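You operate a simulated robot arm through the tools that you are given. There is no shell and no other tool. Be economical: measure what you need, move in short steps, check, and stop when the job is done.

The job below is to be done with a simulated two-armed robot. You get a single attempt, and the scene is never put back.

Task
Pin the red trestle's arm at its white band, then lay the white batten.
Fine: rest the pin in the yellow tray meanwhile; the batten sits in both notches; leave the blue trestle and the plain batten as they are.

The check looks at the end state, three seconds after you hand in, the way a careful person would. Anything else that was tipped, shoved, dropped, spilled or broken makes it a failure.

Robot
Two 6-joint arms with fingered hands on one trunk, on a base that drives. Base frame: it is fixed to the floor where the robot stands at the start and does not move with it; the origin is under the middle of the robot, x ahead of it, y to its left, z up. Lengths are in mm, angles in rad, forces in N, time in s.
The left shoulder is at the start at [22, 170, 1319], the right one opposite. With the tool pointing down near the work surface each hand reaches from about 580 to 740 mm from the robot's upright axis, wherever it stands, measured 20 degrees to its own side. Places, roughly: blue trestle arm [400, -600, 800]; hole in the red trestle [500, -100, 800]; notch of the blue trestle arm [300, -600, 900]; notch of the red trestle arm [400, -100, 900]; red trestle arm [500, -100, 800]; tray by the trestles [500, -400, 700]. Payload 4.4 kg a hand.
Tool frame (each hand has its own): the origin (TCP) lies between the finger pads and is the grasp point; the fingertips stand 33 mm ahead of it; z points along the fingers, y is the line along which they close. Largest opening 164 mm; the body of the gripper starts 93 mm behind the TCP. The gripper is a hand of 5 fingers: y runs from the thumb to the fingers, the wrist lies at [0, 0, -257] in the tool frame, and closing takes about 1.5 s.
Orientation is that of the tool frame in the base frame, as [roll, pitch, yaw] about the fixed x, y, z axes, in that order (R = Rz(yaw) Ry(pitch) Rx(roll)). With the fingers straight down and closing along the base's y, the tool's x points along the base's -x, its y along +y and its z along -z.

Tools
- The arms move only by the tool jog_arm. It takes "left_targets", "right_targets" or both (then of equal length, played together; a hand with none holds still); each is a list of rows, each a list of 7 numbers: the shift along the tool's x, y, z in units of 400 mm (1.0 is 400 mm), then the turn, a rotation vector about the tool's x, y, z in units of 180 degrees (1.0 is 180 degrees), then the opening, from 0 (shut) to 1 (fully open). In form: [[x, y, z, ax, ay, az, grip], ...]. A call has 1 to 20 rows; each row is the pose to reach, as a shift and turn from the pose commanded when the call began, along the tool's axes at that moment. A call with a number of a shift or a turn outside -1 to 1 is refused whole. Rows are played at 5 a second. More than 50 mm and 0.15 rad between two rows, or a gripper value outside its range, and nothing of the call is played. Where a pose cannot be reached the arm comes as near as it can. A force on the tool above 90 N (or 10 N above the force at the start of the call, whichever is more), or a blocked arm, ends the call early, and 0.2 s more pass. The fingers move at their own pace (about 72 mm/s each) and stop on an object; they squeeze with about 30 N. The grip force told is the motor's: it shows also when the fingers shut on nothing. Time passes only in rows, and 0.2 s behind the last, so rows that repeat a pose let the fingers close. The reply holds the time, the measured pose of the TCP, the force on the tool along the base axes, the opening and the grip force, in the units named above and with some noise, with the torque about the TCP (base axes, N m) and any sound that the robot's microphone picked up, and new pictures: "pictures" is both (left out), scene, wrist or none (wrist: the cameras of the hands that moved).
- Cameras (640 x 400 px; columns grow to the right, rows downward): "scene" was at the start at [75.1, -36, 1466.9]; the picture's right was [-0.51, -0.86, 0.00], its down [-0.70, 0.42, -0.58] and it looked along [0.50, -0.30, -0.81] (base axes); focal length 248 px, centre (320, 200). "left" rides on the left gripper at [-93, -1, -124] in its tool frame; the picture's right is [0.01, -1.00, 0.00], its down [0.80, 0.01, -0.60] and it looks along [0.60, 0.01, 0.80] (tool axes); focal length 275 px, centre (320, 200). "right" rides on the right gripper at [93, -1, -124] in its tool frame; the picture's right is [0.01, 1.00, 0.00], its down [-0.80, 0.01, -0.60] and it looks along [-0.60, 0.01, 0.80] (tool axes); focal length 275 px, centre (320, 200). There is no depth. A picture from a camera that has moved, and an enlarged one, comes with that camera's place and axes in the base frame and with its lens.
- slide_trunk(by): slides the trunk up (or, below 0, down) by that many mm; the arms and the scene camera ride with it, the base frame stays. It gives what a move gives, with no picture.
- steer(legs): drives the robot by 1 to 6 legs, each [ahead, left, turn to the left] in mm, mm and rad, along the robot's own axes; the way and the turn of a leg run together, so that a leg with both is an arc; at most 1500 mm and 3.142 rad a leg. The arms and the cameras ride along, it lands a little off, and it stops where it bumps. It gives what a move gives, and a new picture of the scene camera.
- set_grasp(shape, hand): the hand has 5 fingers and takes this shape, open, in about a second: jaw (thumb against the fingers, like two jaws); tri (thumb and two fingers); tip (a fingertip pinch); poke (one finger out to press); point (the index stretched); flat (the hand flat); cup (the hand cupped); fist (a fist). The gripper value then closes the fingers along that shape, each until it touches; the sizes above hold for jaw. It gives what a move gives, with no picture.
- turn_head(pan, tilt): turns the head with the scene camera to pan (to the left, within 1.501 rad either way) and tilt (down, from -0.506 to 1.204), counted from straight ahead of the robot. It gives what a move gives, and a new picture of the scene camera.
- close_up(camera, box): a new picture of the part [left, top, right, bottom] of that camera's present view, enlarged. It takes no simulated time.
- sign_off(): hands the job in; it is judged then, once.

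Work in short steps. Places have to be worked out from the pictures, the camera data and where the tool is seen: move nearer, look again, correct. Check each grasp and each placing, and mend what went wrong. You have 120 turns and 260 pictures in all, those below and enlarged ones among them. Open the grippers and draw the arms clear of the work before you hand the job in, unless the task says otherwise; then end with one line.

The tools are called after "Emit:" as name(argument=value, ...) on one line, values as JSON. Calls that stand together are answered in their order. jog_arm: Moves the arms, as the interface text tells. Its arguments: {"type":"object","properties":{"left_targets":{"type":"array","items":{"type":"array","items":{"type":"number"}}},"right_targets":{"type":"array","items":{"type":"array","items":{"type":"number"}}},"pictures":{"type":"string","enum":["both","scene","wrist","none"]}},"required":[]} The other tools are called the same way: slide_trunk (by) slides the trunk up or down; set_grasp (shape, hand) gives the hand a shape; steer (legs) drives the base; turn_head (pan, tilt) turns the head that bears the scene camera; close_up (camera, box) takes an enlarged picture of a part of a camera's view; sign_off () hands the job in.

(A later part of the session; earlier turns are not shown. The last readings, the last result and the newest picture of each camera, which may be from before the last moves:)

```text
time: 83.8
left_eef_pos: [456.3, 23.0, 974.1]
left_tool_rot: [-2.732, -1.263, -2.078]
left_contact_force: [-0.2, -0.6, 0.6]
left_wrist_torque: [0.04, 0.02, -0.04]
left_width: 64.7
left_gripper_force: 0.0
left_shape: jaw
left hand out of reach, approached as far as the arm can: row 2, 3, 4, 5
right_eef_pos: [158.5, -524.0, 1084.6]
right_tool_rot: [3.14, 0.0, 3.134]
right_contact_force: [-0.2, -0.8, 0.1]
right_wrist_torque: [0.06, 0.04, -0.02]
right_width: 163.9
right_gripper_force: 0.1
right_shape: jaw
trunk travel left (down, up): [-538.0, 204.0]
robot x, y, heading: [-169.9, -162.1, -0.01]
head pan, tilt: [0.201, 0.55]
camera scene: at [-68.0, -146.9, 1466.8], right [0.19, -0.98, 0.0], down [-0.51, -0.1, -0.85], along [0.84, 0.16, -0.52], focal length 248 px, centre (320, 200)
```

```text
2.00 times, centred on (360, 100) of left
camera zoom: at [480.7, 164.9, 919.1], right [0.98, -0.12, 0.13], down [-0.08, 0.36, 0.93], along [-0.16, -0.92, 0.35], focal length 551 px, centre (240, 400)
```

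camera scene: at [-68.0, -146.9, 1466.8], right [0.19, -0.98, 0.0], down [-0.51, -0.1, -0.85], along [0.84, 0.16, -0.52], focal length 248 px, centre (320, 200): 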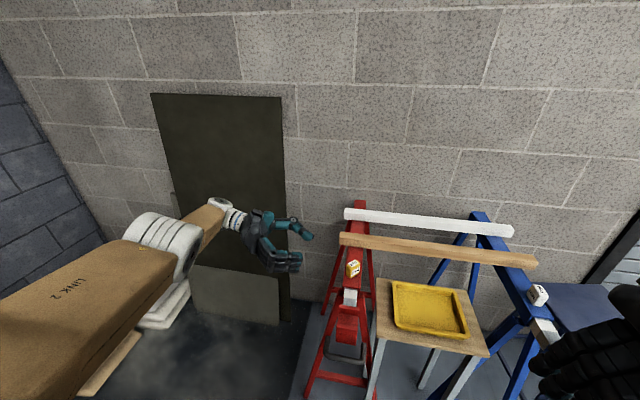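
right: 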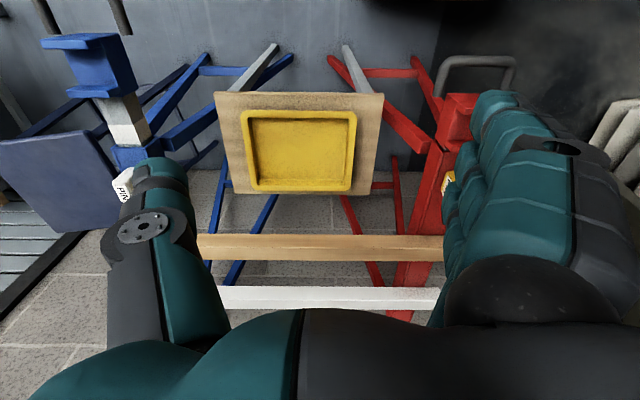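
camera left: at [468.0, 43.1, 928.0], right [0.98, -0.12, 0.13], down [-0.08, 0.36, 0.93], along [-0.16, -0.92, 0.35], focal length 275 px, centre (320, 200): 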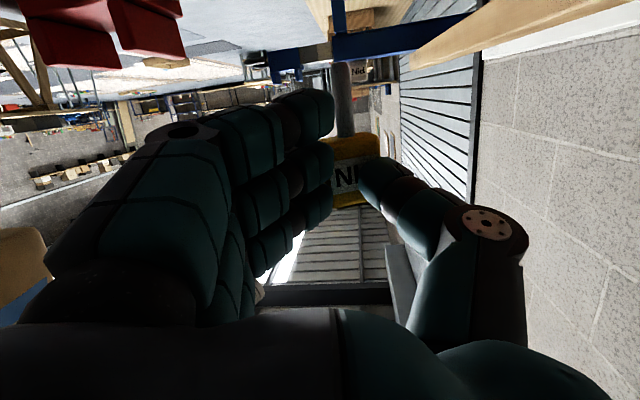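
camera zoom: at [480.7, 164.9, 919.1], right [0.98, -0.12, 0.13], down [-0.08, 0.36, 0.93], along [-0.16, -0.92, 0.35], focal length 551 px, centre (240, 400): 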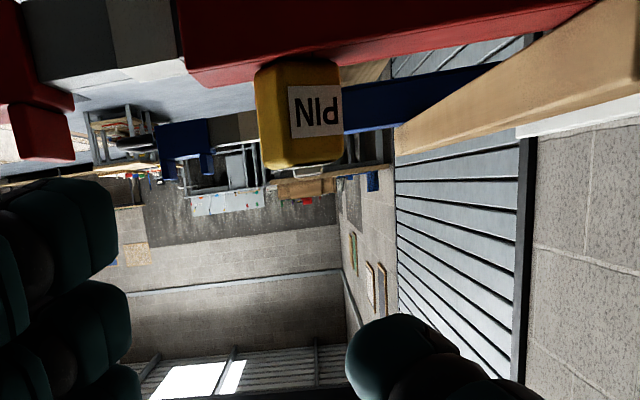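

The pin is seated flush with the arm extended to its band. Next the batten: I rotate the left hand back upright (keeping its +90° yaw so the jaws close along x) and look at the battens.

Emit:
jog_arm(left_targets=[[0.01, 0, -0.01, 0, -0.042, 0, 0.4], [0.02, 0, -0.02, 0, -0.084, 0, 0.4], [0.03, 0, -0.03, 0, -0.126, 0, 0.4], [0.04, 0, -0.04, 0, -0.168, 0, 0.4], [0.05, 0, -0.05, 0, -0.21, 0, 0.4], [0.06, 0, -0.06, 0, -0.252, 0, 0.4], [0.07, 0, -0.07, 0, -0.294, 0, 0.4], [0.08, 0, -0.08, 0, -0.336, 0, 0.4], [0.09, 0, -0.09, 0, -0.378, 0, 0.4], [0.1, 0, -0.1, 0, -0.42, 0, 0.4], [0.1, 0, -0.1, 0, -0.42, 0, 0.4]], pictures="none")

Emit:
turn_head(pan=-0.2, tilt=0.55)

Emit:
close_up(camera="scene", box=[200, 150, 460, 330])

```text
time: 86.2
left_eef_pos: [586.7, 52.2, 1018.3]
left_tool_rot: [-3.024, 0.014, -1.732]
left_contact_force: [0.0, -0.4, -0.2]
left_wrist_torque: [-0.01, 0.0, 0.0]
left_width: 64.8
left_gripper_force: 0.1
left_shape: jaw
left hand out of reach, approached as far as the arm can: row 1, 2, 3, 4, 5, 6, 7, 8, 9, 10, 11
right_eef_pos: [158.8, -524.2, 1084.8]
right_tool_rot: [3.14, 0.002, 3.133]
right_contact_force: [-0.3, -0.3, -0.1]
right_wrist_torque: [-0.01, -0.01, 0.02]
right_width: 163.8
right_gripper_force: 0.0
right_shape: jaw
trunk travel left (down, up): [-538.0, 204.0]
robot x, y, heading: [-172.0, -165.4, -0.011]
head pan, tilt: [0.201, 0.55]
```

```text
time: 87.1
left_eef_pos: [586.6, 51.4, 1017.7]
left_tool_rot: [-3.026, 0.009, -1.733]
left_contact_force: [-0.9, 0.1, -0.8]
left_wrist_torque: [-0.02, 0.01, 0.0]
left_width: 64.7
left_gripper_force: 0.0
left_shape: jaw
right_eef_pos: [157.6, -523.3, 1084.6]
right_tool_rot: [3.139, 0.0, 3.135]
right_contact_force: [0.1, -0.3, -0.3]
right_wrist_torque: [-0.01, 0.01, -0.01]
right_width: 163.8
right_gripper_force: 0.1
right_shape: jaw
trunk travel left (down, up): [-538.0, 204.0]
robot x, y, heading: [-174.5, -164.1, -0.013]
head pan, tilt: [-0.201, 0.55]
camera scene: at [-68.5, -181.7, 1466.8], right [-0.21, -0.98, 0.0], down [-0.51, 0.11, -0.85], along [0.83, -0.18, -0.52], focal length 248 px, centre (320, 200)
```

scene: 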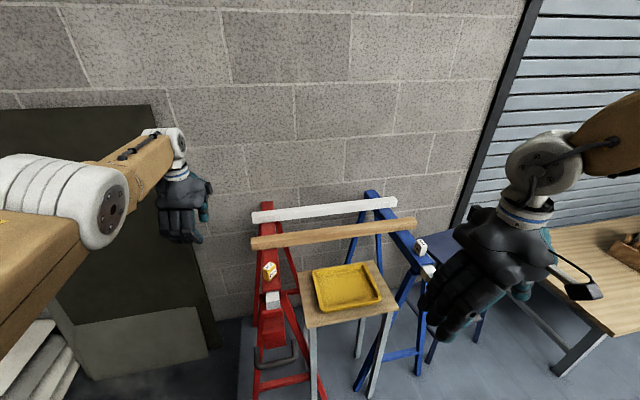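

```text
2.22 times, centred on (330, 240) of scene
camera zoom: at [-68.5, -181.7, 1466.8], right [-0.21, -0.98, 0.0], down [-0.51, 0.11, -0.85], along [0.83, -0.18, -0.52], focal length 552 px, centre (298, 111)
```

zoom: 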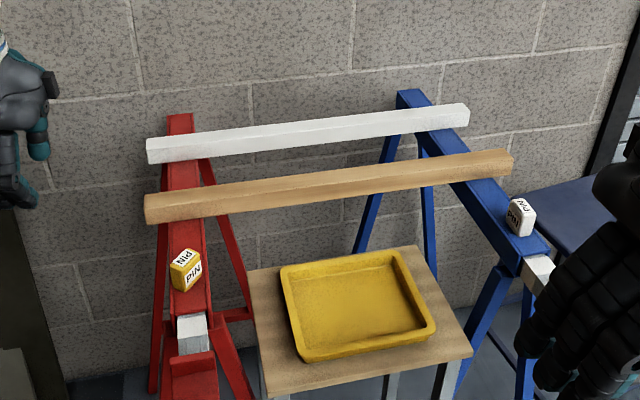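

White batten: near face x≈774, width ≈41, height ≈29, y from -84 to -720 (centre ≈-402). I test whether the left hand can reach nearer my centreline with the jaws square to x.

Emit:
jog_arm(left_targets=[[0.084, -0.02, 0, -0.009, 0, -0.013, 0.6], [0.167, -0.04, 0, -0.018, 0, -0.026, 0.6], [0.25, -0.06, 0, -0.028, 0, -0.039, 0.6], [0.334, -0.08, 0, -0.037, 0, -0.052, 0.6], [0.334, -0.08, 0, -0.037, 0, -0.052, 0.6]], pictures="none")

```text
time: 88.3
left_eef_pos: [562.3, 46.1, 1026.5]
left_tool_rot: [-3.118, -0.046, -1.722]
left_contact_force: [-1.1, 0.3, 0.6]
left_wrist_torque: [0.0, 0.03, -0.01]
left_width: 97.9
left_gripper_force: 0.1
left_shape: jaw
left hand out of reach, approached as far as the arm can: row 1, 2, 3, 4, 5
right_eef_pos: [158.7, -524.4, 1083.9]
right_tool_rot: [3.141, -0.001, 3.132]
right_contact_force: [0.4, 0.0, 1.0]
right_wrist_torque: [0.01, -0.01, 0.0]
right_width: 164.0
right_gripper_force: 0.1
right_shape: jaw
trunk travel left (down, up): [-538.0, 204.0]
robot x, y, heading: [-170.8, -162.7, -0.009]
head pan, tilt: [-0.201, 0.55]
```

That was the outer limit (about 715 mm from the shoulder), not the wrist. I test a nearer point (rel x 700, y +30) with the jaws square.

Emit:
jog_arm(left_targets=[[0.114, 0.004, 0, -0.002, -0.004, -0.012, 0.6], [0.227, 0.007, 0, -0.004, -0.008, -0.024, 0.6], [0.341, 0.011, 0, -0.006, -0.011, -0.036, 0.6], [0.455, 0.0145, 0, -0.0075, -0.0146, -0.048, 0.6], [0.455, 0.0145, 0, -0.0075, -0.0146, -0.048, 0.6]], pictures="none")

```text
time: 89.5
left_eef_pos: [556.6, 27.6, 1020.3]
left_tool_rot: [-3.128, -0.067, -1.743]
left_contact_force: [-0.3, -0.4, 0.4]
left_wrist_torque: [0.0, 0.01, 0.0]
left_width: 97.9
left_gripper_force: 0.1
left_shape: jaw
left hand out of reach, approached as far as the arm can: row 1, 2, 3, 4, 5
right_eef_pos: [158.3, -524.7, 1084.9]
right_tool_rot: [3.14, -0.002, 3.134]
right_contact_force: [0.0, -0.9, 0.2]
right_wrist_torque: [-0.01, 0.01, -0.01]
right_width: 163.9
right_gripper_force: 0.0
right_shape: jaw
trunk travel left (down, up): [-538.0, 204.0]
robot x, y, heading: [-169.2, -163.7, -0.006]
head pan, tilt: [-0.201, 0.55]
```

The wrist yaw limit is about +78° from the arm's azimuth, so I turn the left hand the other way round (thumb toward me) instead.

Emit:
jog_arm(left_targets=[[0, 0, 0, 0, 0, 0.047, 0.6], [0, 0, 0, 0, 0, 0.094, 0.6], [0, 0, 0, 0, 0, 0.141, 0.6], [0, 0, 0, 0, 0, 0.188, 0.6], [0, 0, 0, 0, 0, 0.235, 0.6], [0, 0, 0, 0, 0, 0.282, 0.6], [0, 0, 0, 0, 0, 0.329, 0.6], [0, 0, 0, 0, 0, 0.376, 0.6], [0, 0, 0, 0, 0, 0.423, 0.6], [0, 0, 0, 0, 0, 0.47, 0.6], [0, 0, 0, 0, 0, 0.517, 0.6], [0, 0, 0, 0, 0, 0.564, 0.6], [0, 0, 0, 0, 0, 0.611, 0.6], [0, 0, 0, 0, 0, 0.658, 0.6], [0, 0, 0, 0, 0, 0.705, 0.6], [0, 0, 0, 0, 0, 0.752, 0.6], [0, 0, 0, 0, 0, 0.799, 0.6], [0, 0, 0, 0, 0, 0.846, 0.6], [0, 0, 0, 0, 0, 0.893, 0.6], [0, 0, 0, 0, 0, 0.94, 0.6]], pictures="scene")

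```text
time: 93.7
left_eef_pos: [556.1, 27.6, 1022.3]
left_tool_rot: [-3.139, 0.072, 1.583]
left_contact_force: [-0.4, 0.1, 0.8]
left_wrist_torque: [0.0, 0.03, -0.01]
left_width: 97.7
left_gripper_force: 0.2
left_shape: jaw
left hand out of reach, approached as far as the arm can: row 18
right_eef_pos: [158.3, -524.0, 1083.6]
right_tool_rot: [3.14, -0.001, 3.134]
right_contact_force: [-0.2, -0.2, 0.3]
right_wrist_torque: [-0.01, 0.01, 0.01]
right_width: 164.1
right_gripper_force: 0.1
right_shape: jaw
trunk travel left (down, up): [-538.0, 204.0]
robot x, y, heading: [-169.9, -164.6, -0.01]
head pan, tilt: [-0.201, 0.55]
camera scene: at [-68.6, -181.8, 1466.8], right [-0.21, -0.98, 0.0], down [-0.51, 0.11, -0.85], along [0.83, -0.18, -0.52], focal length 248 px, centre (320, 200)
```

scene: 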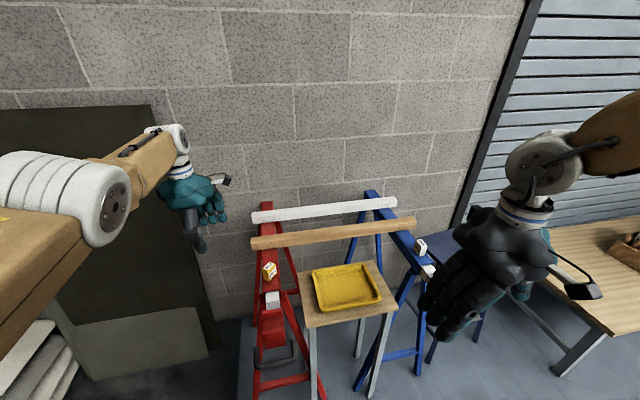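

Jaws are square now. I move right to y≈-450 in front of the tray, then bring the hand inward and fix the small tilt.

Emit:
steer(legs=[[0, -286, 0.01]])

Emit:
jog_arm(left_targets=[[-0.09, -0.03, 0, 0, 0.008, 0, 0.6], [-0.18, -0.05, 0, 0, 0.016, 0, 0.6], [-0.27, -0.05, 0, 0, 0.023, 0, 0.6], [-0.355, -0.05, 0, 0, 0.023, 0, 0.6], [-0.355, -0.05, 0, 0, 0.023, 0, 0.6]], pictures="scene")

```text
time: 95.7
left_eef_pos: [552.9, -255.6, 1023.2]
left_tool_rot: [-3.138, 0.071, 1.592]
left_contact_force: [-0.6, -0.5, -0.7]
left_wrist_torque: [0.09, 0.04, 0.0]
left_width: 97.8
left_gripper_force: 0.0
left_shape: jaw
right_eef_pos: [157.9, -809.1, 1083.6]
right_tool_rot: [3.139, -0.001, 3.139]
right_contact_force: [-0.7, -0.1, -0.1]
right_wrist_torque: [0.07, 0.02, 0.01]
right_width: 163.8
right_gripper_force: 0.1
right_shape: jaw
trunk travel left (down, up): [-538.0, 204.0]
robot x, y, heading: [-171.6, -450.4, -0.004]
head pan, tilt: [-0.201, 0.55]
camera scene: at [-70.2, -468.0, 1466.8], right [-0.2, -0.98, 0.0], down [-0.51, 0.11, -0.85], along [0.83, -0.17, -0.52], focal length 248 px, centre (320, 200)
```

scene: 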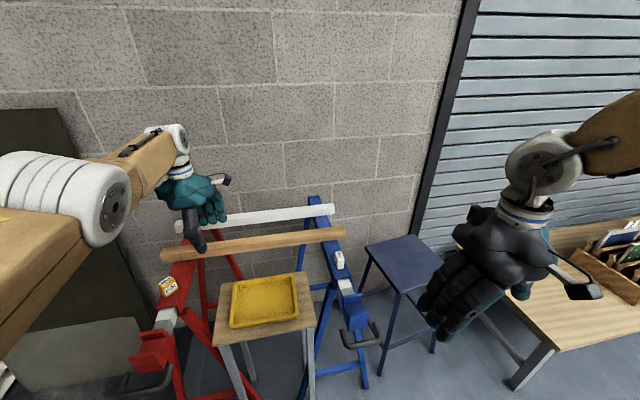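

```text
time: 96.9
left_eef_pos: [531.6, -393.1, 1034.2]
left_tool_rot: [-3.137, -0.003, 1.593]
left_contact_force: [-0.1, 0.3, 0.4]
left_wrist_torque: [-0.03, -0.01, -0.01]
left_width: 97.9
left_gripper_force: 0.0
left_shape: jaw
left hand out of reach, approached as far as the arm can: row 1, 2, 4, 5
right_eef_pos: [158.0, -807.4, 1084.1]
right_tool_rot: [3.141, 0.001, 3.139]
right_contact_force: [0.0, -0.3, -0.8]
right_wrist_torque: [0.01, -0.05, 0.01]
right_width: 163.9
right_gripper_force: 0.2
right_shape: jaw
trunk travel left (down, up): [-538.0, 204.0]
robot x, y, heading: [-174.0, -448.8, -0.006]
head pan, tilt: [-0.201, 0.55]
camera scene: at [-70.2, -466.3, 1466.9], right [-0.2, -0.98, 0.0], down [-0.51, 0.11, -0.85], along [0.83, -0.17, -0.52], focal length 248 px, centre (320, 200)
```

scene: 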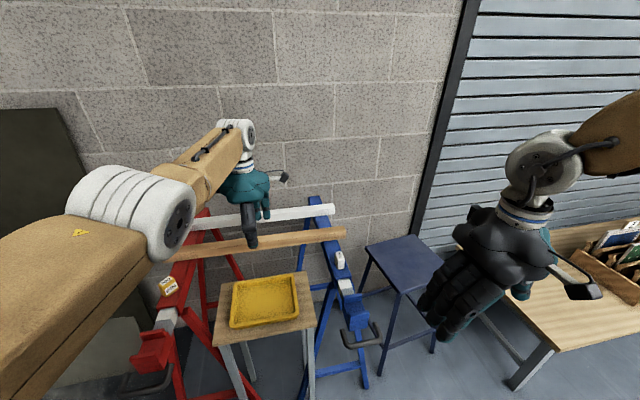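

Square and centred (531,-393,1034). I drive forward in two stages toward the white batten, watching for bumps.

Emit:
steer(legs=[[130, 5, 0.005]])

Emit:
turn_head(pan=0.0, tilt=1.15)

```text
time: 98.2
left_eef_pos: [663.2, -385.6, 1032.9]
left_tool_rot: [-3.136, -0.002, 1.595]
left_contact_force: [1.3, 0.6, -0.3]
left_wrist_torque: [0.01, 0.1, 0.01]
left_width: 97.7
left_gripper_force: 0.0
left_shape: jaw
right_eef_pos: [291.6, -802.5, 1085.0]
right_tool_rot: [3.14, -0.002, -3.141]
right_contact_force: [0.3, -0.3, -0.9]
right_wrist_torque: [0.03, 0.07, -0.03]
right_width: 163.7
right_gripper_force: 0.1
right_shape: jaw
trunk travel left (down, up): [-538.0, 204.0]
robot x, y, heading: [-39.9, -443.6, -0.003]
head pan, tilt: [-0.201, 0.55]
camera scene: at [63.1, -461.9, 1466.7], right [-0.2, -0.98, 0.0], down [-0.51, 0.1, -0.85], along [0.83, -0.17, -0.52], focal length 248 px, centre (320, 200)
```

scene: 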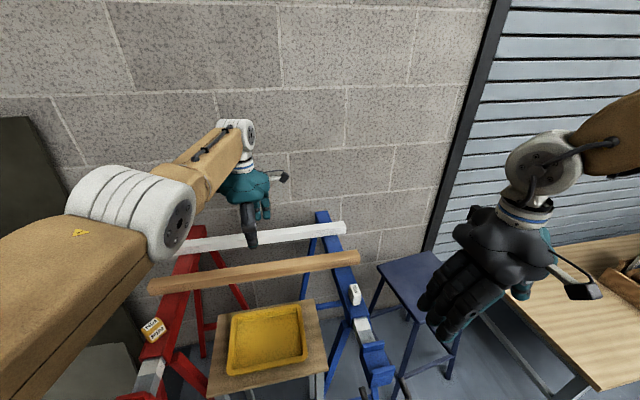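

```text
time: 99.2
left_eef_pos: [662.2, -386.9, 1033.2]
left_tool_rot: [-3.138, -0.001, 1.595]
left_contact_force: [-0.8, 0.1, -0.3]
left_wrist_torque: [-0.02, -0.01, 0.01]
left_width: 97.8
left_gripper_force: 0.2
left_shape: jaw
right_eef_pos: [291.0, -802.6, 1083.8]
right_tool_rot: [3.14, -0.001, -3.141]
right_contact_force: [0.8, -0.1, 0.4]
right_wrist_torque: [-0.02, 0.01, -0.01]
right_width: 163.9
right_gripper_force: 0.0
right_shape: jaw
trunk travel left (down, up): [-538.0, 204.0]
robot x, y, heading: [-43.8, -445.5, -0.0]
head pan, tilt: [0.0, 1.15]
camera scene: at [33.4, -444.0, 1420.6], right [0.0, -1.0, 0.0], down [-0.91, 0.0, -0.41], along [0.41, 0.0, -0.91], focal length 248 px, centre (320, 200)
```

scene: 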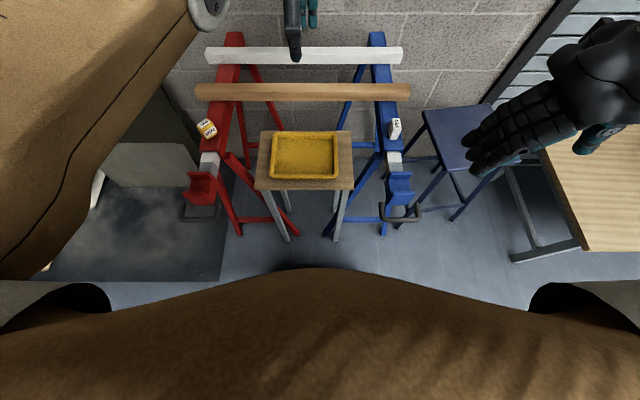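

Clear view down: my trunk's front is still well short of the handles. I measure the two notches here, then go on.

Emit:
close_up(camera="scene", box=[170, 110, 250, 230])

Emit:
close_up(camera="scene", box=[360, 110, 440, 230])

```text
3.33 times, centred on (210, 170) of scene
camera zoom: at [33.4, -444.0, 1420.6], right [0.0, -1.0, 0.0], down [-0.91, 0.0, -0.41], along [0.41, 0.0, -0.91], focal length 828 px, centre (687, 300)
```

zoom: 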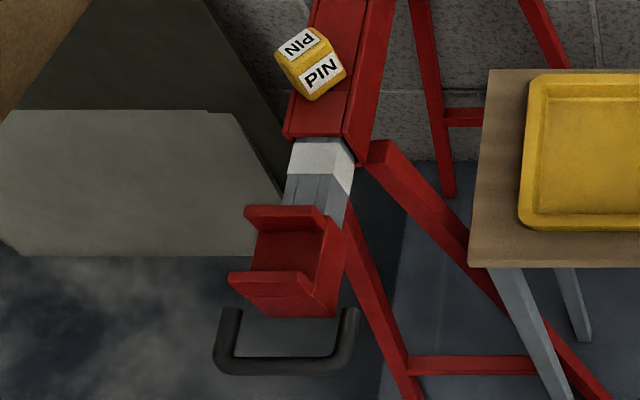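

```text
3.33 times, centred on (400, 170) of scene
camera zoom: at [33.4, -444.0, 1420.6], right [0.0, -1.0, 0.0], down [-0.91, 0.0, -0.41], along [0.41, 0.0, -0.91], focal length 828 px, centre (53, 300)
```

zoom: 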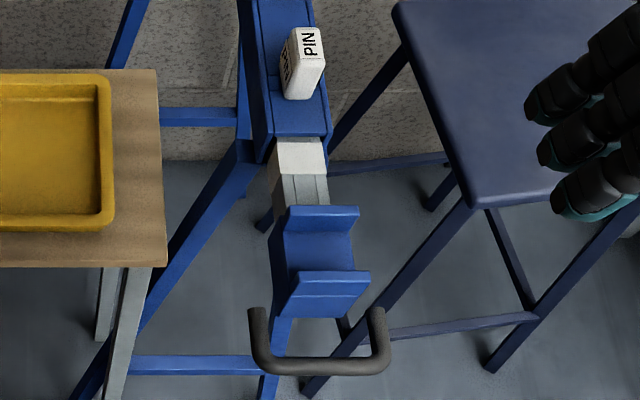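

Both notches line up (interior x≈296–340, centre ≈319). I drive the remaining ~112 mm forward.

Emit:
steer(legs=[[112, 0, 0]])

Emit:
slide_trunk(by=-60)

Emit:
close_up(camera="left", box=[0, 0, 640, 400])

Emit:
turn_head(pan=0.0, tilt=0.9)

```text
time: 100.4
left_eef_pos: [775.9, -384.7, 1033.3]
left_tool_rot: [-3.138, -0.002, 1.596]
left_contact_force: [0.8, 0.4, -0.9]
left_wrist_torque: [-0.02, 0.03, -0.01]
left_width: 97.8
left_gripper_force: 0.0
left_shape: jaw
right_eef_pos: [404.0, -802.4, 1085.2]
right_tool_rot: [3.14, -0.003, -3.141]
right_contact_force: [0.0, 0.0, -0.4]
right_wrist_torque: [0.02, 0.01, 0.0]
right_width: 163.9
right_gripper_force: 0.0
right_shape: jaw
trunk travel left (down, up): [-538.0, 204.0]
robot x, y, heading: [72.7, -447.3, 0.002]
head pan, tilt: [0.0, 1.15]
camera scene: at [146.3, -443.9, 1420.5], right [0.0, -1.0, 0.0], down [-0.91, 0.0, -0.41], along [0.41, 0.0, -0.91], focal length 248 px, centre (320, 200)
```

scene: 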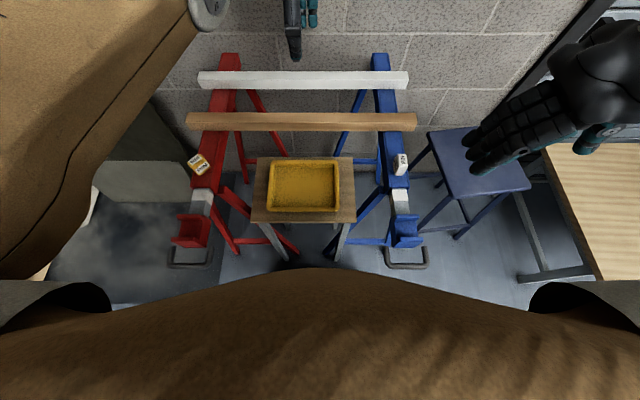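

```text
time: 101.4
left_eef_pos: [774.5, -384.7, 974.1]
left_tool_rot: [-3.139, -0.002, 1.596]
left_contact_force: [-0.2, 0.8, -0.4]
left_wrist_torque: [-0.01, 0.0, -0.01]
left_width: 97.8
left_gripper_force: 0.0
left_shape: jaw
right_eef_pos: [403.2, -802.2, 1024.5]
right_tool_rot: [3.139, -0.002, -3.139]
right_contact_force: [0.6, -0.6, 0.5]
right_wrist_torque: [-0.02, -0.02, 0.01]
right_width: 163.9
right_gripper_force: 0.1
right_shape: jaw
trunk travel left (down, up): [-478.0, 264.0]
robot x, y, heading: [73.8, -443.8, 0.002]
head pan, tilt: [0.0, 1.15]
```

```text
1.00 times, centred on (320, 200) of left (not enlarged: the box is as wide or as high as the picture)
camera zoom: at [775.1, -478.9, 1097.3], right [-1.0, -0.01, 0.0], down [-0.01, 0.8, 0.6], along [-0.01, 0.6, -0.8], focal length 275 px, centre (320, 200)
```

zoom: 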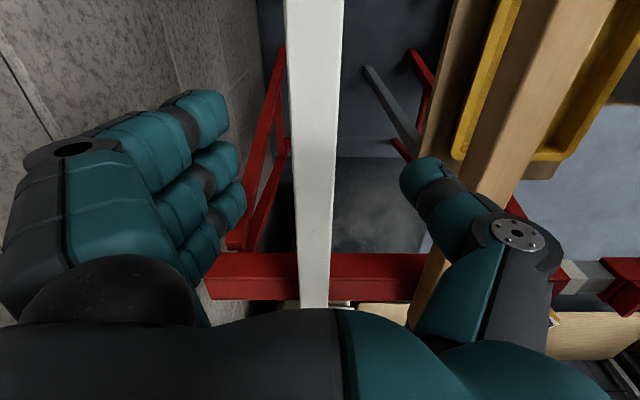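

```text
time: 102.1
left_eef_pos: [774.7, -385.9, 975.0]
left_tool_rot: [-3.138, -0.002, 1.596]
left_contact_force: [0.0, 0.2, -1.1]
left_wrist_torque: [-0.01, 0.01, 0.02]
left_width: 97.8
left_gripper_force: 0.0
left_shape: jaw
right_eef_pos: [402.8, -802.8, 1024.3]
right_tool_rot: [3.139, -0.001, -3.139]
right_contact_force: [-0.5, -0.5, -0.3]
right_wrist_torque: [0.01, 0.0, 0.02]
right_width: 163.8
right_gripper_force: 0.1
right_shape: jaw
trunk travel left (down, up): [-478.0, 264.0]
robot x, y, heading: [71.4, -449.0, -0.001]
head pan, tilt: [0.0, 0.901]
camera scene: at [165.8, -443.9, 1377.3], right [0.0, -1.0, 0.0], down [-0.78, 0.0, -0.62], along [0.62, 0.0, -0.78], focal length 248 px, centre (320, 200)
```

scene: 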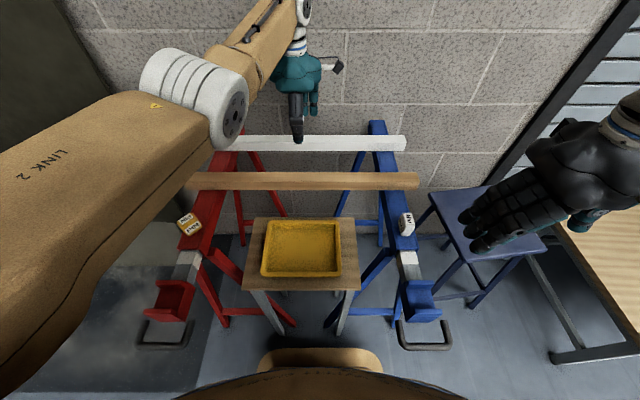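

Batten sits under the hand (x≈757–799, y centre ≈-396). I fine-position the left hand (+4 mm x, -10 mm y) and raise the right hand out of the way.

Emit:
jog_arm(left_targets=[[-0.012, 0.005, 0, 0, 0, 0.004, 0.6], [-0.025, 0.0095, 0, 0, 0, 0.008, 0.6], [-0.025, 0.0095, 0, 0, 0, 0.008, 0.6]], right_targets=[[0, -0.03, -0.07, 0, 0, 0, 1], [0, -0.06, -0.14, 0, 0, 0, 1], [0, -0.09, -0.2, 0, 0, 0, 1]], pictures="none")

Emit:
slide_trunk(by=-70)

Emit:
close_up(camera="left", box=[0, 0, 640, 400])

Emit:
close_up(camera="scene", box=[0, 0, 640, 400])

```text
time: 102.9
left_eef_pos: [776.3, -392.2, 974.1]
left_tool_rot: [-3.138, -0.003, 1.571]
left_contact_force: [0.1, -1.0, 0.0]
left_wrist_torque: [0.02, 0.02, 0.0]
left_width: 97.5
left_gripper_force: 0.1
left_shape: jaw
left hand out of reach, approached as far as the arm can: row 2, 3
right_eef_pos: [406.6, -838.0, 1103.7]
right_tool_rot: [3.14, 0.0, -3.14]
right_contact_force: [0.1, 0.2, 0.8]
right_wrist_torque: [-0.01, 0.01, 0.02]
right_width: 163.8
right_gripper_force: 0.0
right_shape: jaw
right hand out of reach, approached as far as the arm can: row 3
trunk travel left (down, up): [-478.0, 264.0]
robot x, y, heading: [69.6, -447.1, -0.0]
head pan, tilt: [0.0, 0.901]
```

```text
time: 104.0
left_eef_pos: [775.8, -393.0, 905.5]
left_tool_rot: [-3.138, -0.001, 1.571]
left_contact_force: [-0.1, 0.5, 0.3]
left_wrist_torque: [-0.03, -0.01, 0.01]
left_width: 97.7
left_gripper_force: 0.1
left_shape: jaw
right_eef_pos: [411.6, -835.8, 1026.3]
right_tool_rot: [3.141, -0.017, -3.14]
right_contact_force: [-0.1, 0.7, -0.5]
right_wrist_torque: [0.01, -0.02, 0.0]
right_width: 164.0
right_gripper_force: 0.0
right_shape: jaw
trunk travel left (down, up): [-408.0, 334.0]
robot x, y, heading: [72.9, -444.2, 0.004]
head pan, tilt: [0.0, 0.901]
```

```text
1.00 times, centred on (320, 200) of left (not enlarged: the box is as wide or as high as the picture)
camera zoom: at [773.7, -486.3, 1028.4], right [-1.0, 0.01, 0.0], down [0.01, 0.8, 0.6], along [0.01, 0.6, -0.8], focal length 275 px, centre (320, 200)
```

zoom: 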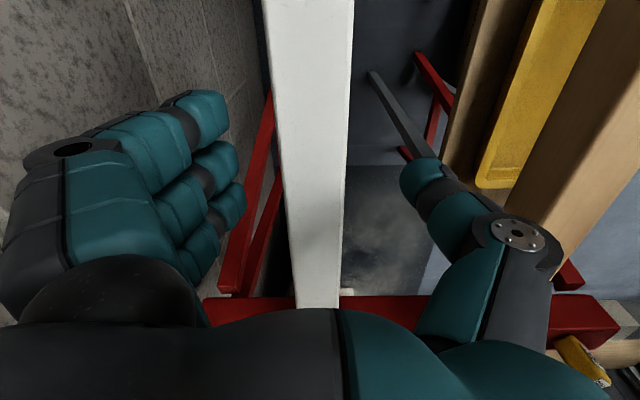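

```text
1.00 times, centred on (320, 200) of scene (not enlarged: the box is as wide or as high as the picture)
camera zoom: at [174.6, -443.4, 1307.1], right [0.0, -1.0, 0.0], down [-0.78, 0.0, -0.62], along [0.62, 0.0, -0.78], focal length 248 px, centre (320, 200)
```

zoom: 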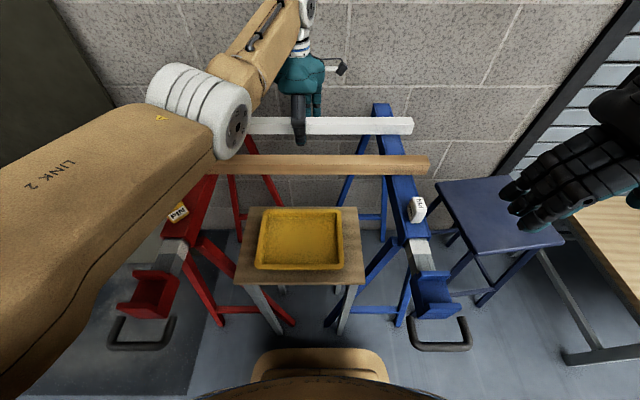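

The jaws straddle the batten. I lower 20 mm and close.

Emit:
slide_trunk(by=-20)

Emit:
jog_arm(left_targets=[[0, 0, 0, 0, 0, 0, 0.4], [0, 0, 0, 0, 0, 0, 0.25], [0, 0, 0, 0, 0, 0, 0.1], [0, 0, 0, 0, 0, 0, 0.05], [0, 0, 0, 0, 0, 0, 0], [0, 0, 0, 0, 0, 0, 0]], pictures="both")

```text
time: 104.7
left_eef_pos: [774.9, -393.1, 885.5]
left_tool_rot: [-3.138, -0.001, 1.571]
left_contact_force: [-0.3, 0.4, 0.6]
left_wrist_torque: [0.02, 0.01, -0.02]
left_width: 97.8
left_gripper_force: 0.1
left_shape: jaw
right_eef_pos: [412.5, -835.1, 1004.6]
right_tool_rot: [-3.14, -0.024, -3.14]
right_contact_force: [-0.8, -0.2, -0.4]
right_wrist_torque: [0.05, -0.01, -0.02]
right_width: 163.9
right_gripper_force: 0.0
right_shape: jaw
trunk travel left (down, up): [-388.0, 354.0]
robot x, y, heading: [70.2, -444.2, 0.007]
head pan, tilt: [0.0, 0.901]
```

```text
time: 106.1
left_eef_pos: [775.9, -391.9, 884.0]
left_tool_rot: [-3.138, -0.002, 1.57]
left_contact_force: [1.2, 0.8, -0.9]
left_wrist_torque: [-0.01, 0.02, 0.02]
left_width: 29.8
left_gripper_force: 29.7
left_shape: jaw
right_eef_pos: [412.8, -835.8, 1004.8]
right_tool_rot: [-3.14, -0.025, -3.139]
right_contact_force: [0.0, 0.1, -0.1]
right_wrist_torque: [0.01, 0.0, -0.01]
right_width: 163.7
right_gripper_force: 0.1
right_shape: jaw
trunk travel left (down, up): [-388.0, 354.0]
robot x, y, heading: [74.2, -448.4, 0.003]
head pan, tilt: [0.0, 0.901]
camera scene: at [179.2, -443.9, 1286.7], right [0.0, -1.0, 0.0], down [-0.78, 0.0, -0.62], along [0.62, 0.0, -0.78], focal length 248 px, centre (320, 200)
camera left: at [774.5, -486.6, 1006.9], right [-1.0, 0.01, 0.0], down [0.01, 0.8, 0.6], along [0.0, 0.6, -0.8], focal length 275 px, centre (320, 200)
```

scene: 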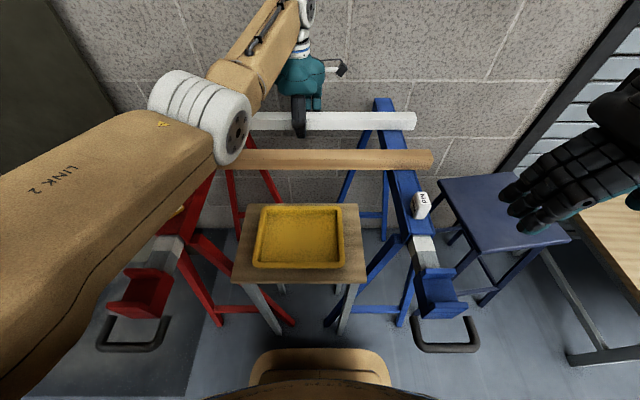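
left: 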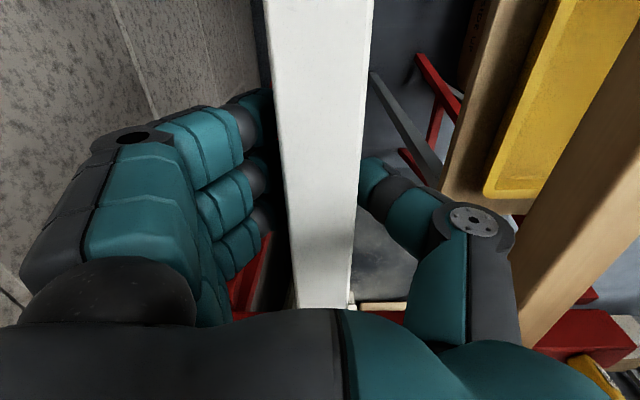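

Gripped (30 N, about 36 mm). I lift with the trunk 40 mm and look at how the batten hangs.

Emit:
slide_trunk(by=40)

Emit:
close_up(camera="scene", box=[160, 60, 460, 240])

Emit:
close_up(camera="left", box=[0, 0, 640, 400])

```text
time: 106.9
left_eef_pos: [776.4, -393.0, 923.2]
left_tool_rot: [-3.135, -0.003, 1.571]
left_contact_force: [0.4, -0.2, -4.2]
left_wrist_torque: [0.0, 0.01, -0.01]
left_width: 29.8
left_gripper_force: 30.6
left_shape: jaw
right_eef_pos: [413.7, -835.6, 1045.0]
right_tool_rot: [-3.141, -0.025, -3.141]
right_contact_force: [0.7, -0.1, -0.2]
right_wrist_torque: [0.0, 0.01, -0.01]
right_width: 163.8
right_gripper_force: 0.0
right_shape: jaw
trunk travel left (down, up): [-428.0, 314.0]
robot x, y, heading: [71.8, -447.2, 0.001]
head pan, tilt: [0.0, 0.901]
```

```text
2.13 times, centred on (310, 150) of scene
camera zoom: at [172.9, -444.0, 1326.9], right [0.0, -1.0, 0.0], down [-0.78, 0.0, -0.62], along [0.62, 0.0, -0.78], focal length 530 px, centre (341, 307)
```

zoom: 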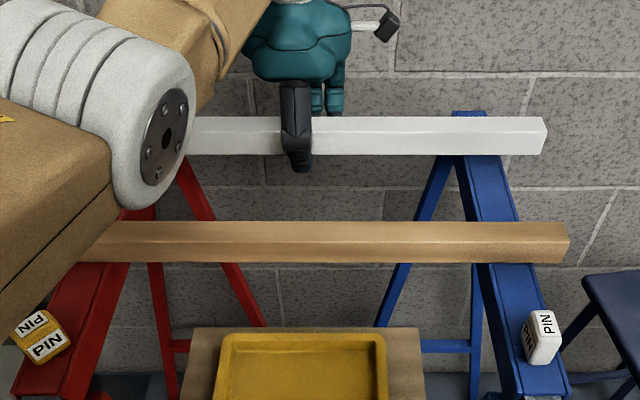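

```text
1.00 times, centred on (320, 200) of left (not enlarged: the box is as wide or as high as the picture)
camera zoom: at [774.7, -486.7, 1046.1], right [-1.0, 0.01, 0.01], down [0.01, 0.8, 0.6], along [0.0, 0.6, -0.8], focal length 275 px, centre (320, 200)
```

zoom: 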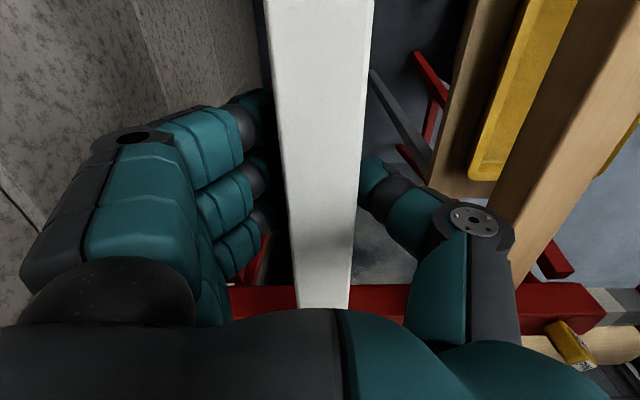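

Level and balanced (4 N). I raise another 100 mm and drive straight back 450 mm.

Emit:
slide_trunk(by=100)

Emit:
steer(legs=[[-225, 0, 0], [-225, 0, 0]])

Emit:
turn_head(pan=0.0, tilt=0.75)

```text
time: 108.2
left_eef_pos: [775.5, -393.1, 1027.8]
left_tool_rot: [3.139, -0.001, 1.573]
left_contact_force: [0.0, 0.3, -4.6]
left_wrist_torque: [0.02, -0.01, -0.01]
left_width: 29.8
left_gripper_force: 29.9
left_shape: jaw
right_eef_pos: [412.9, -836.7, 1145.4]
right_tool_rot: [-3.139, -0.025, -3.14]
right_contact_force: [0.6, -0.5, -0.3]
right_wrist_torque: [-0.02, 0.0, 0.0]
right_width: 163.8
right_gripper_force: 0.0
right_shape: jaw
trunk travel left (down, up): [-528.0, 214.0]
robot x, y, heading: [71.0, -448.5, -0.008]
head pan, tilt: [0.0, 0.901]
```

```text
time: 111.3
left_eef_pos: [320.6, -387.9, 1028.3]
left_tool_rot: [3.14, -0.001, 1.58]
left_contact_force: [-0.7, 0.2, -4.1]
left_wrist_torque: [-0.02, -0.06, 0.0]
left_width: 29.8
left_gripper_force: 30.2
left_shape: jaw
right_eef_pos: [-37.9, -834.5, 1144.8]
right_tool_rot: [-3.139, -0.023, -3.131]
right_contact_force: [-0.6, -0.6, -1.5]
right_wrist_torque: [0.03, -0.01, 0.0]
right_width: 163.7
right_gripper_force: 0.1
right_shape: jaw
trunk travel left (down, up): [-528.0, 214.0]
robot x, y, heading: [-382.9, -447.2, 0.003]
head pan, tilt: [0.0, 0.901]
camera scene: at [-292.4, -444.9, 1427.6], right [0.01, -1.0, 0.0], down [-0.78, -0.01, -0.62], along [0.62, 0.01, -0.78], focal length 248 px, centre (320, 200)
```

scene: 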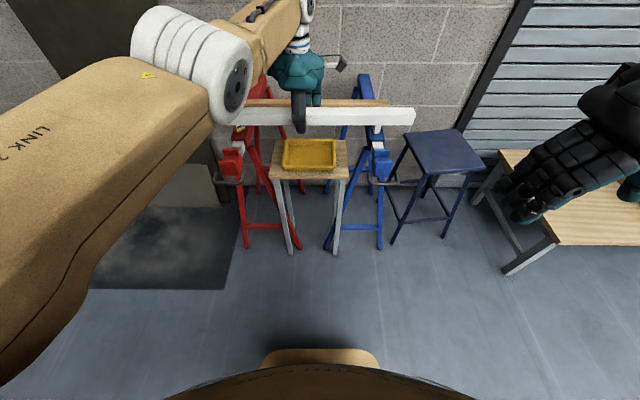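

```text
time: 112.0
left_eef_pos: [320.7, -387.8, 1028.6]
left_tool_rot: [3.141, 0.0, 1.581]
left_contact_force: [0.0, 0.0, -3.7]
left_wrist_torque: [0.03, 0.02, 0.01]
left_width: 29.5
left_gripper_force: 30.2
left_shape: jaw
right_eef_pos: [-36.4, -834.2, 1144.0]
right_tool_rot: [-3.14, -0.025, -3.133]
right_contact_force: [-0.1, -0.6, 0.2]
right_wrist_torque: [0.02, 0.02, 0.0]
right_width: 164.1
right_gripper_force: 0.1
right_shape: jaw
trunk travel left (down, up): [-528.0, 214.0]
robot x, y, heading: [-382.0, -445.5, 0.006]
head pan, tilt: [0.0, 0.75]
camera scene: at [-283.4, -444.9, 1439.3], right [0.01, -1.0, 0.0], down [-0.68, -0.01, -0.73], along [0.73, 0.01, -0.68], focal length 248 px, centre (320, 200)
```

scene: 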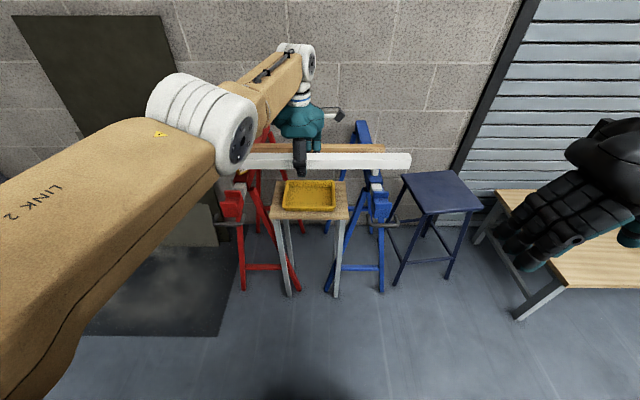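

Batten is over the notches (TCP x 320.6). I lower 90 mm and check both ends against the notches.

Emit:
slide_trunk(by=-90)

Emit:
turn_head(pan=0.0, tilt=0.8)

Emit:
close_up(camera="scene", box=[340, 140, 420, 230])

Emit:
close_up(camera="left", box=[240, 200, 440, 330])

Emit:
close_up(camera="scene", box=[200, 140, 280, 230])

```text
time: 113.2
left_eef_pos: [323.3, -388.1, 930.8]
left_tool_rot: [-3.131, -0.004, 1.581]
left_contact_force: [-0.9, -0.1, -3.5]
left_wrist_torque: [0.02, 0.02, -0.04]
left_width: 29.6
left_gripper_force: 29.8
left_shape: jaw
right_eef_pos: [-36.9, -835.0, 1055.3]
right_tool_rot: [-3.138, -0.024, -3.13]
right_contact_force: [0.4, -0.8, 0.9]
right_wrist_torque: [0.01, 0.0, -0.04]
right_width: 163.8
right_gripper_force: 0.2
right_shape: jaw
trunk travel left (down, up): [-438.0, 304.0]
robot x, y, heading: [-377.9, -448.9, 0.005]
head pan, tilt: [0.0, 0.75]
```

```text
time: 113.9
left_eef_pos: [322.1, -388.0, 928.9]
left_tool_rot: [-3.129, -0.002, 1.581]
left_contact_force: [0.0, 0.6, -4.3]
left_wrist_torque: [0.02, -0.02, 0.01]
left_width: 29.6
left_gripper_force: 29.6
left_shape: jaw
right_eef_pos: [-36.7, -834.3, 1054.8]
right_tool_rot: [-3.139, -0.025, -3.13]
right_contact_force: [0.2, 0.8, -0.6]
right_wrist_torque: [0.0, -0.03, 0.01]
right_width: 163.6
right_gripper_force: 0.1
right_shape: jaw
trunk travel left (down, up): [-438.0, 304.0]
robot x, y, heading: [-381.7, -444.6, 0.007]
head pan, tilt: [0.0, 0.799]
camera scene: at [-276.7, -444.8, 1345.0], right [0.01, -1.0, 0.0], down [-0.72, -0.01, -0.7], along [0.7, 0.01, -0.72], focal length 248 px, centre (320, 200)
```

scene: 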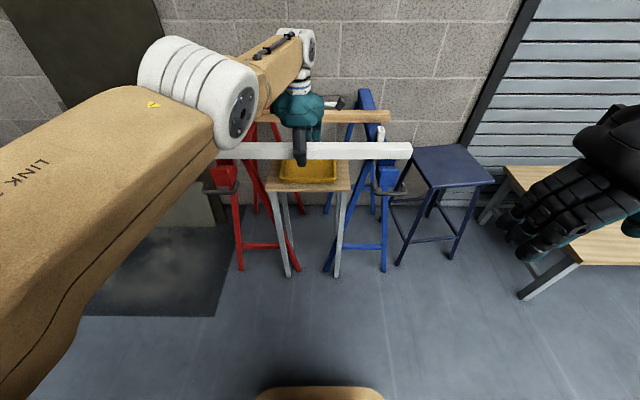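

```text
4.44 times, centred on (380, 185) of scene
camera zoom: at [-276.7, -444.8, 1345.0], right [0.01, -1.0, 0.0], down [-0.72, -0.01, -0.7], along [0.7, 0.01, -0.72], focal length 1104 px, centre (53, 267)
```

zoom: 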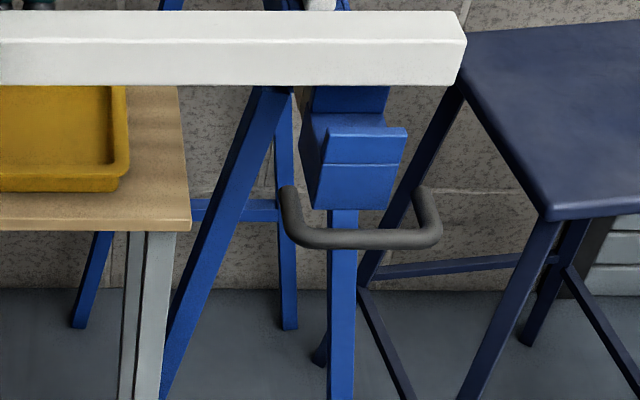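

```text
3.08 times, centred on (340, 265) of left
camera zoom: at [323.3, -482.2, 1053.4], right [-1.0, 0.0, 0.01], down [0.01, 0.8, 0.6], along [-0.01, 0.6, -0.8], focal length 847 px, centre (258, 0)
```

zoom: 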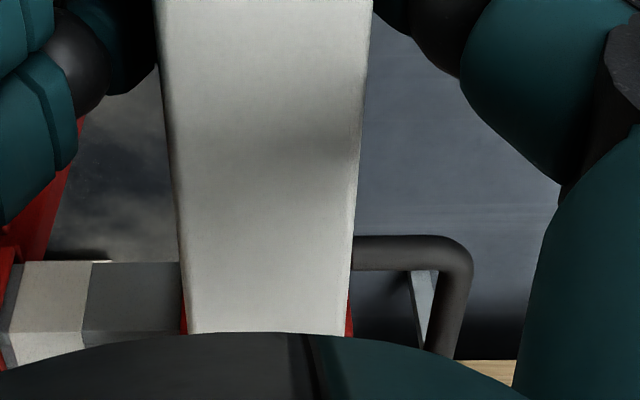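

```text
4.44 times, centred on (240, 185) of scene
camera zoom: at [-276.7, -444.8, 1345.0], right [0.01, -1.0, 0.0], down [-0.72, -0.01, -0.7], along [0.7, 0.01, -0.72], focal length 1104 px, centre (676, 267)
```

zoom: 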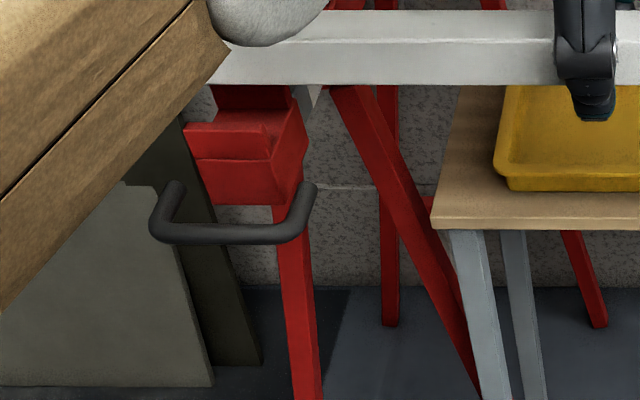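

The wrist view shows the red ridges peeking evenly on both sides; batten centre is x≈317 at red, ≈321 at the hand, so it's yawed ~0.015. I rotate -0.015 and shift -4 mm in x.

Emit:
jog_arm(left_targets=[[0, -0.01, 0, 0, 0, 0.0048, 0], [0, -0.01, 0, 0, 0, 0.0048, 0], [0, -0.01, 0, 0, 0, 0.0048, 0]], pictures="none")

Emit:
close_up(camera="left", box=[240, 200, 440, 330])

Emit:
close_up(camera="right", box=[0, 0, 640, 400])

```text
time: 114.7
left_eef_pos: [322.0, -389.3, 930.2]
left_tool_rot: [-3.129, -0.002, 1.565]
left_contact_force: [-0.2, 0.2, -4.0]
left_wrist_torque: [0.01, 0.01, -0.02]
left_width: 29.6
left_gripper_force: 30.1
left_shape: jaw
left hand out of reach, approached as far as the arm can: row 1, 2, 3
right_eef_pos: [-37.4, -834.2, 1054.5]
right_tool_rot: [-3.139, -0.026, -3.134]
right_contact_force: [-0.1, -0.9, -0.1]
right_wrist_torque: [0.03, 0.0, 0.01]
right_width: 163.7
right_gripper_force: 0.0
right_shape: jaw
trunk travel left (down, up): [-438.0, 304.0]
robot x, y, heading: [-383.1, -447.2, 0.009]
head pan, tilt: [0.0, 0.799]
```

```text
3.08 times, centred on (340, 265) of left
camera zoom: at [321.2, -483.2, 1053.5], right [-1.0, 0.02, 0.01], down [0.02, 0.8, 0.6], along [0.0, 0.6, -0.8], focal length 847 px, centre (258, 0)
```

zoom: 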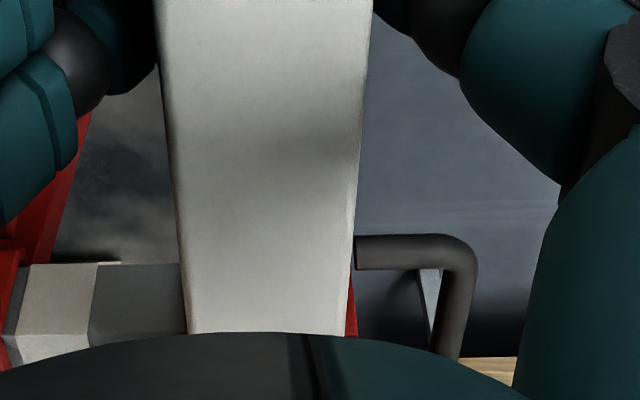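

```text
1.00 times, centred on (320, 200) of right (not enlarged: the box is as wide or as high as the picture)
camera zoom: at [-126.0, -837.4, 1181.1], right [-0.02, 1.0, 0.0], down [0.81, 0.02, 0.58], along [0.58, 0.01, -0.81], focal length 275 px, centre (320, 200)
```

zoom: 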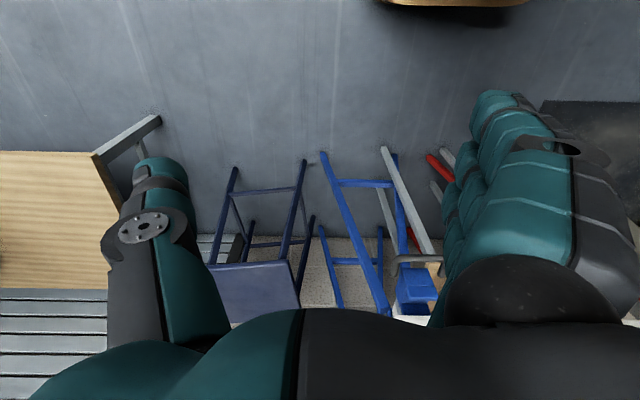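

Yaw fixed; the x shift wasn't reachable for the arm, so I back the base 5 mm and recheck.

Emit:
steer(legs=[[-5, 0, 0]])

Emit:
close_up(camera="left", box=[240, 200, 440, 330])

Emit:
close_up(camera="scene", box=[340, 130, 420, 200])

```text
time: 115.4
left_eef_pos: [316.7, -389.4, 930.7]
left_tool_rot: [-3.127, -0.002, 1.566]
left_contact_force: [0.6, -0.4, -4.2]
left_wrist_torque: [0.01, -0.07, 0.01]
left_width: 29.6
left_gripper_force: 30.2
left_shape: jaw
right_eef_pos: [-42.1, -834.7, 1053.8]
right_tool_rot: [-3.141, -0.025, -3.132]
right_contact_force: [0.2, 0.1, 0.5]
right_wrist_torque: [0.0, -0.04, 0.03]
right_width: 163.8
right_gripper_force: 0.0
right_shape: jaw
trunk travel left (down, up): [-438.0, 304.0]
robot x, y, heading: [-385.9, -447.8, 0.006]
head pan, tilt: [0.0, 0.799]
camera scene: at [-282.2, -444.8, 1345.0], right [0.01, -1.0, 0.0], down [-0.72, -0.01, -0.7], along [0.7, 0.01, -0.72], focal length 248 px, centre (320, 200)
```

scene: 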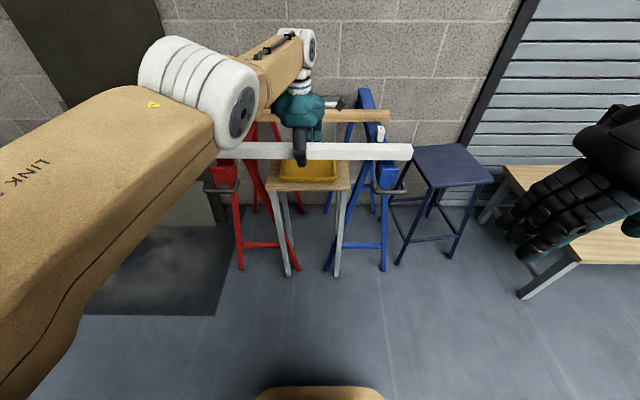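

```text
3.08 times, centred on (340, 265) of left
camera zoom: at [315.8, -483.2, 1053.6], right [-1.0, 0.02, 0.01], down [0.02, 0.8, 0.6], along [0.0, 0.6, -0.8], focal length 847 px, centre (258, 0)
```

zoom: 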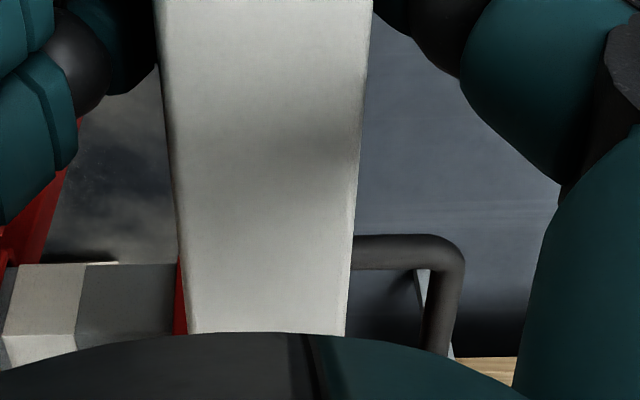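

```text
5.71 times, centred on (380, 165) of scene
camera zoom: at [-282.2, -444.8, 1345.0], right [0.01, -1.0, 0.0], down [-0.72, -0.01, -0.7], along [0.7, 0.01, -0.72], focal length 1419 px, centre (-23, 400)
```

zoom: 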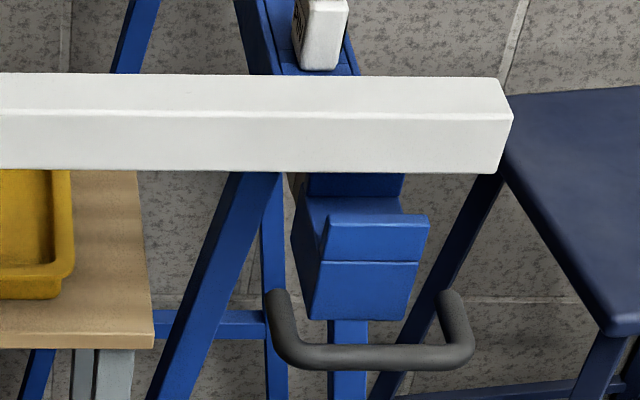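

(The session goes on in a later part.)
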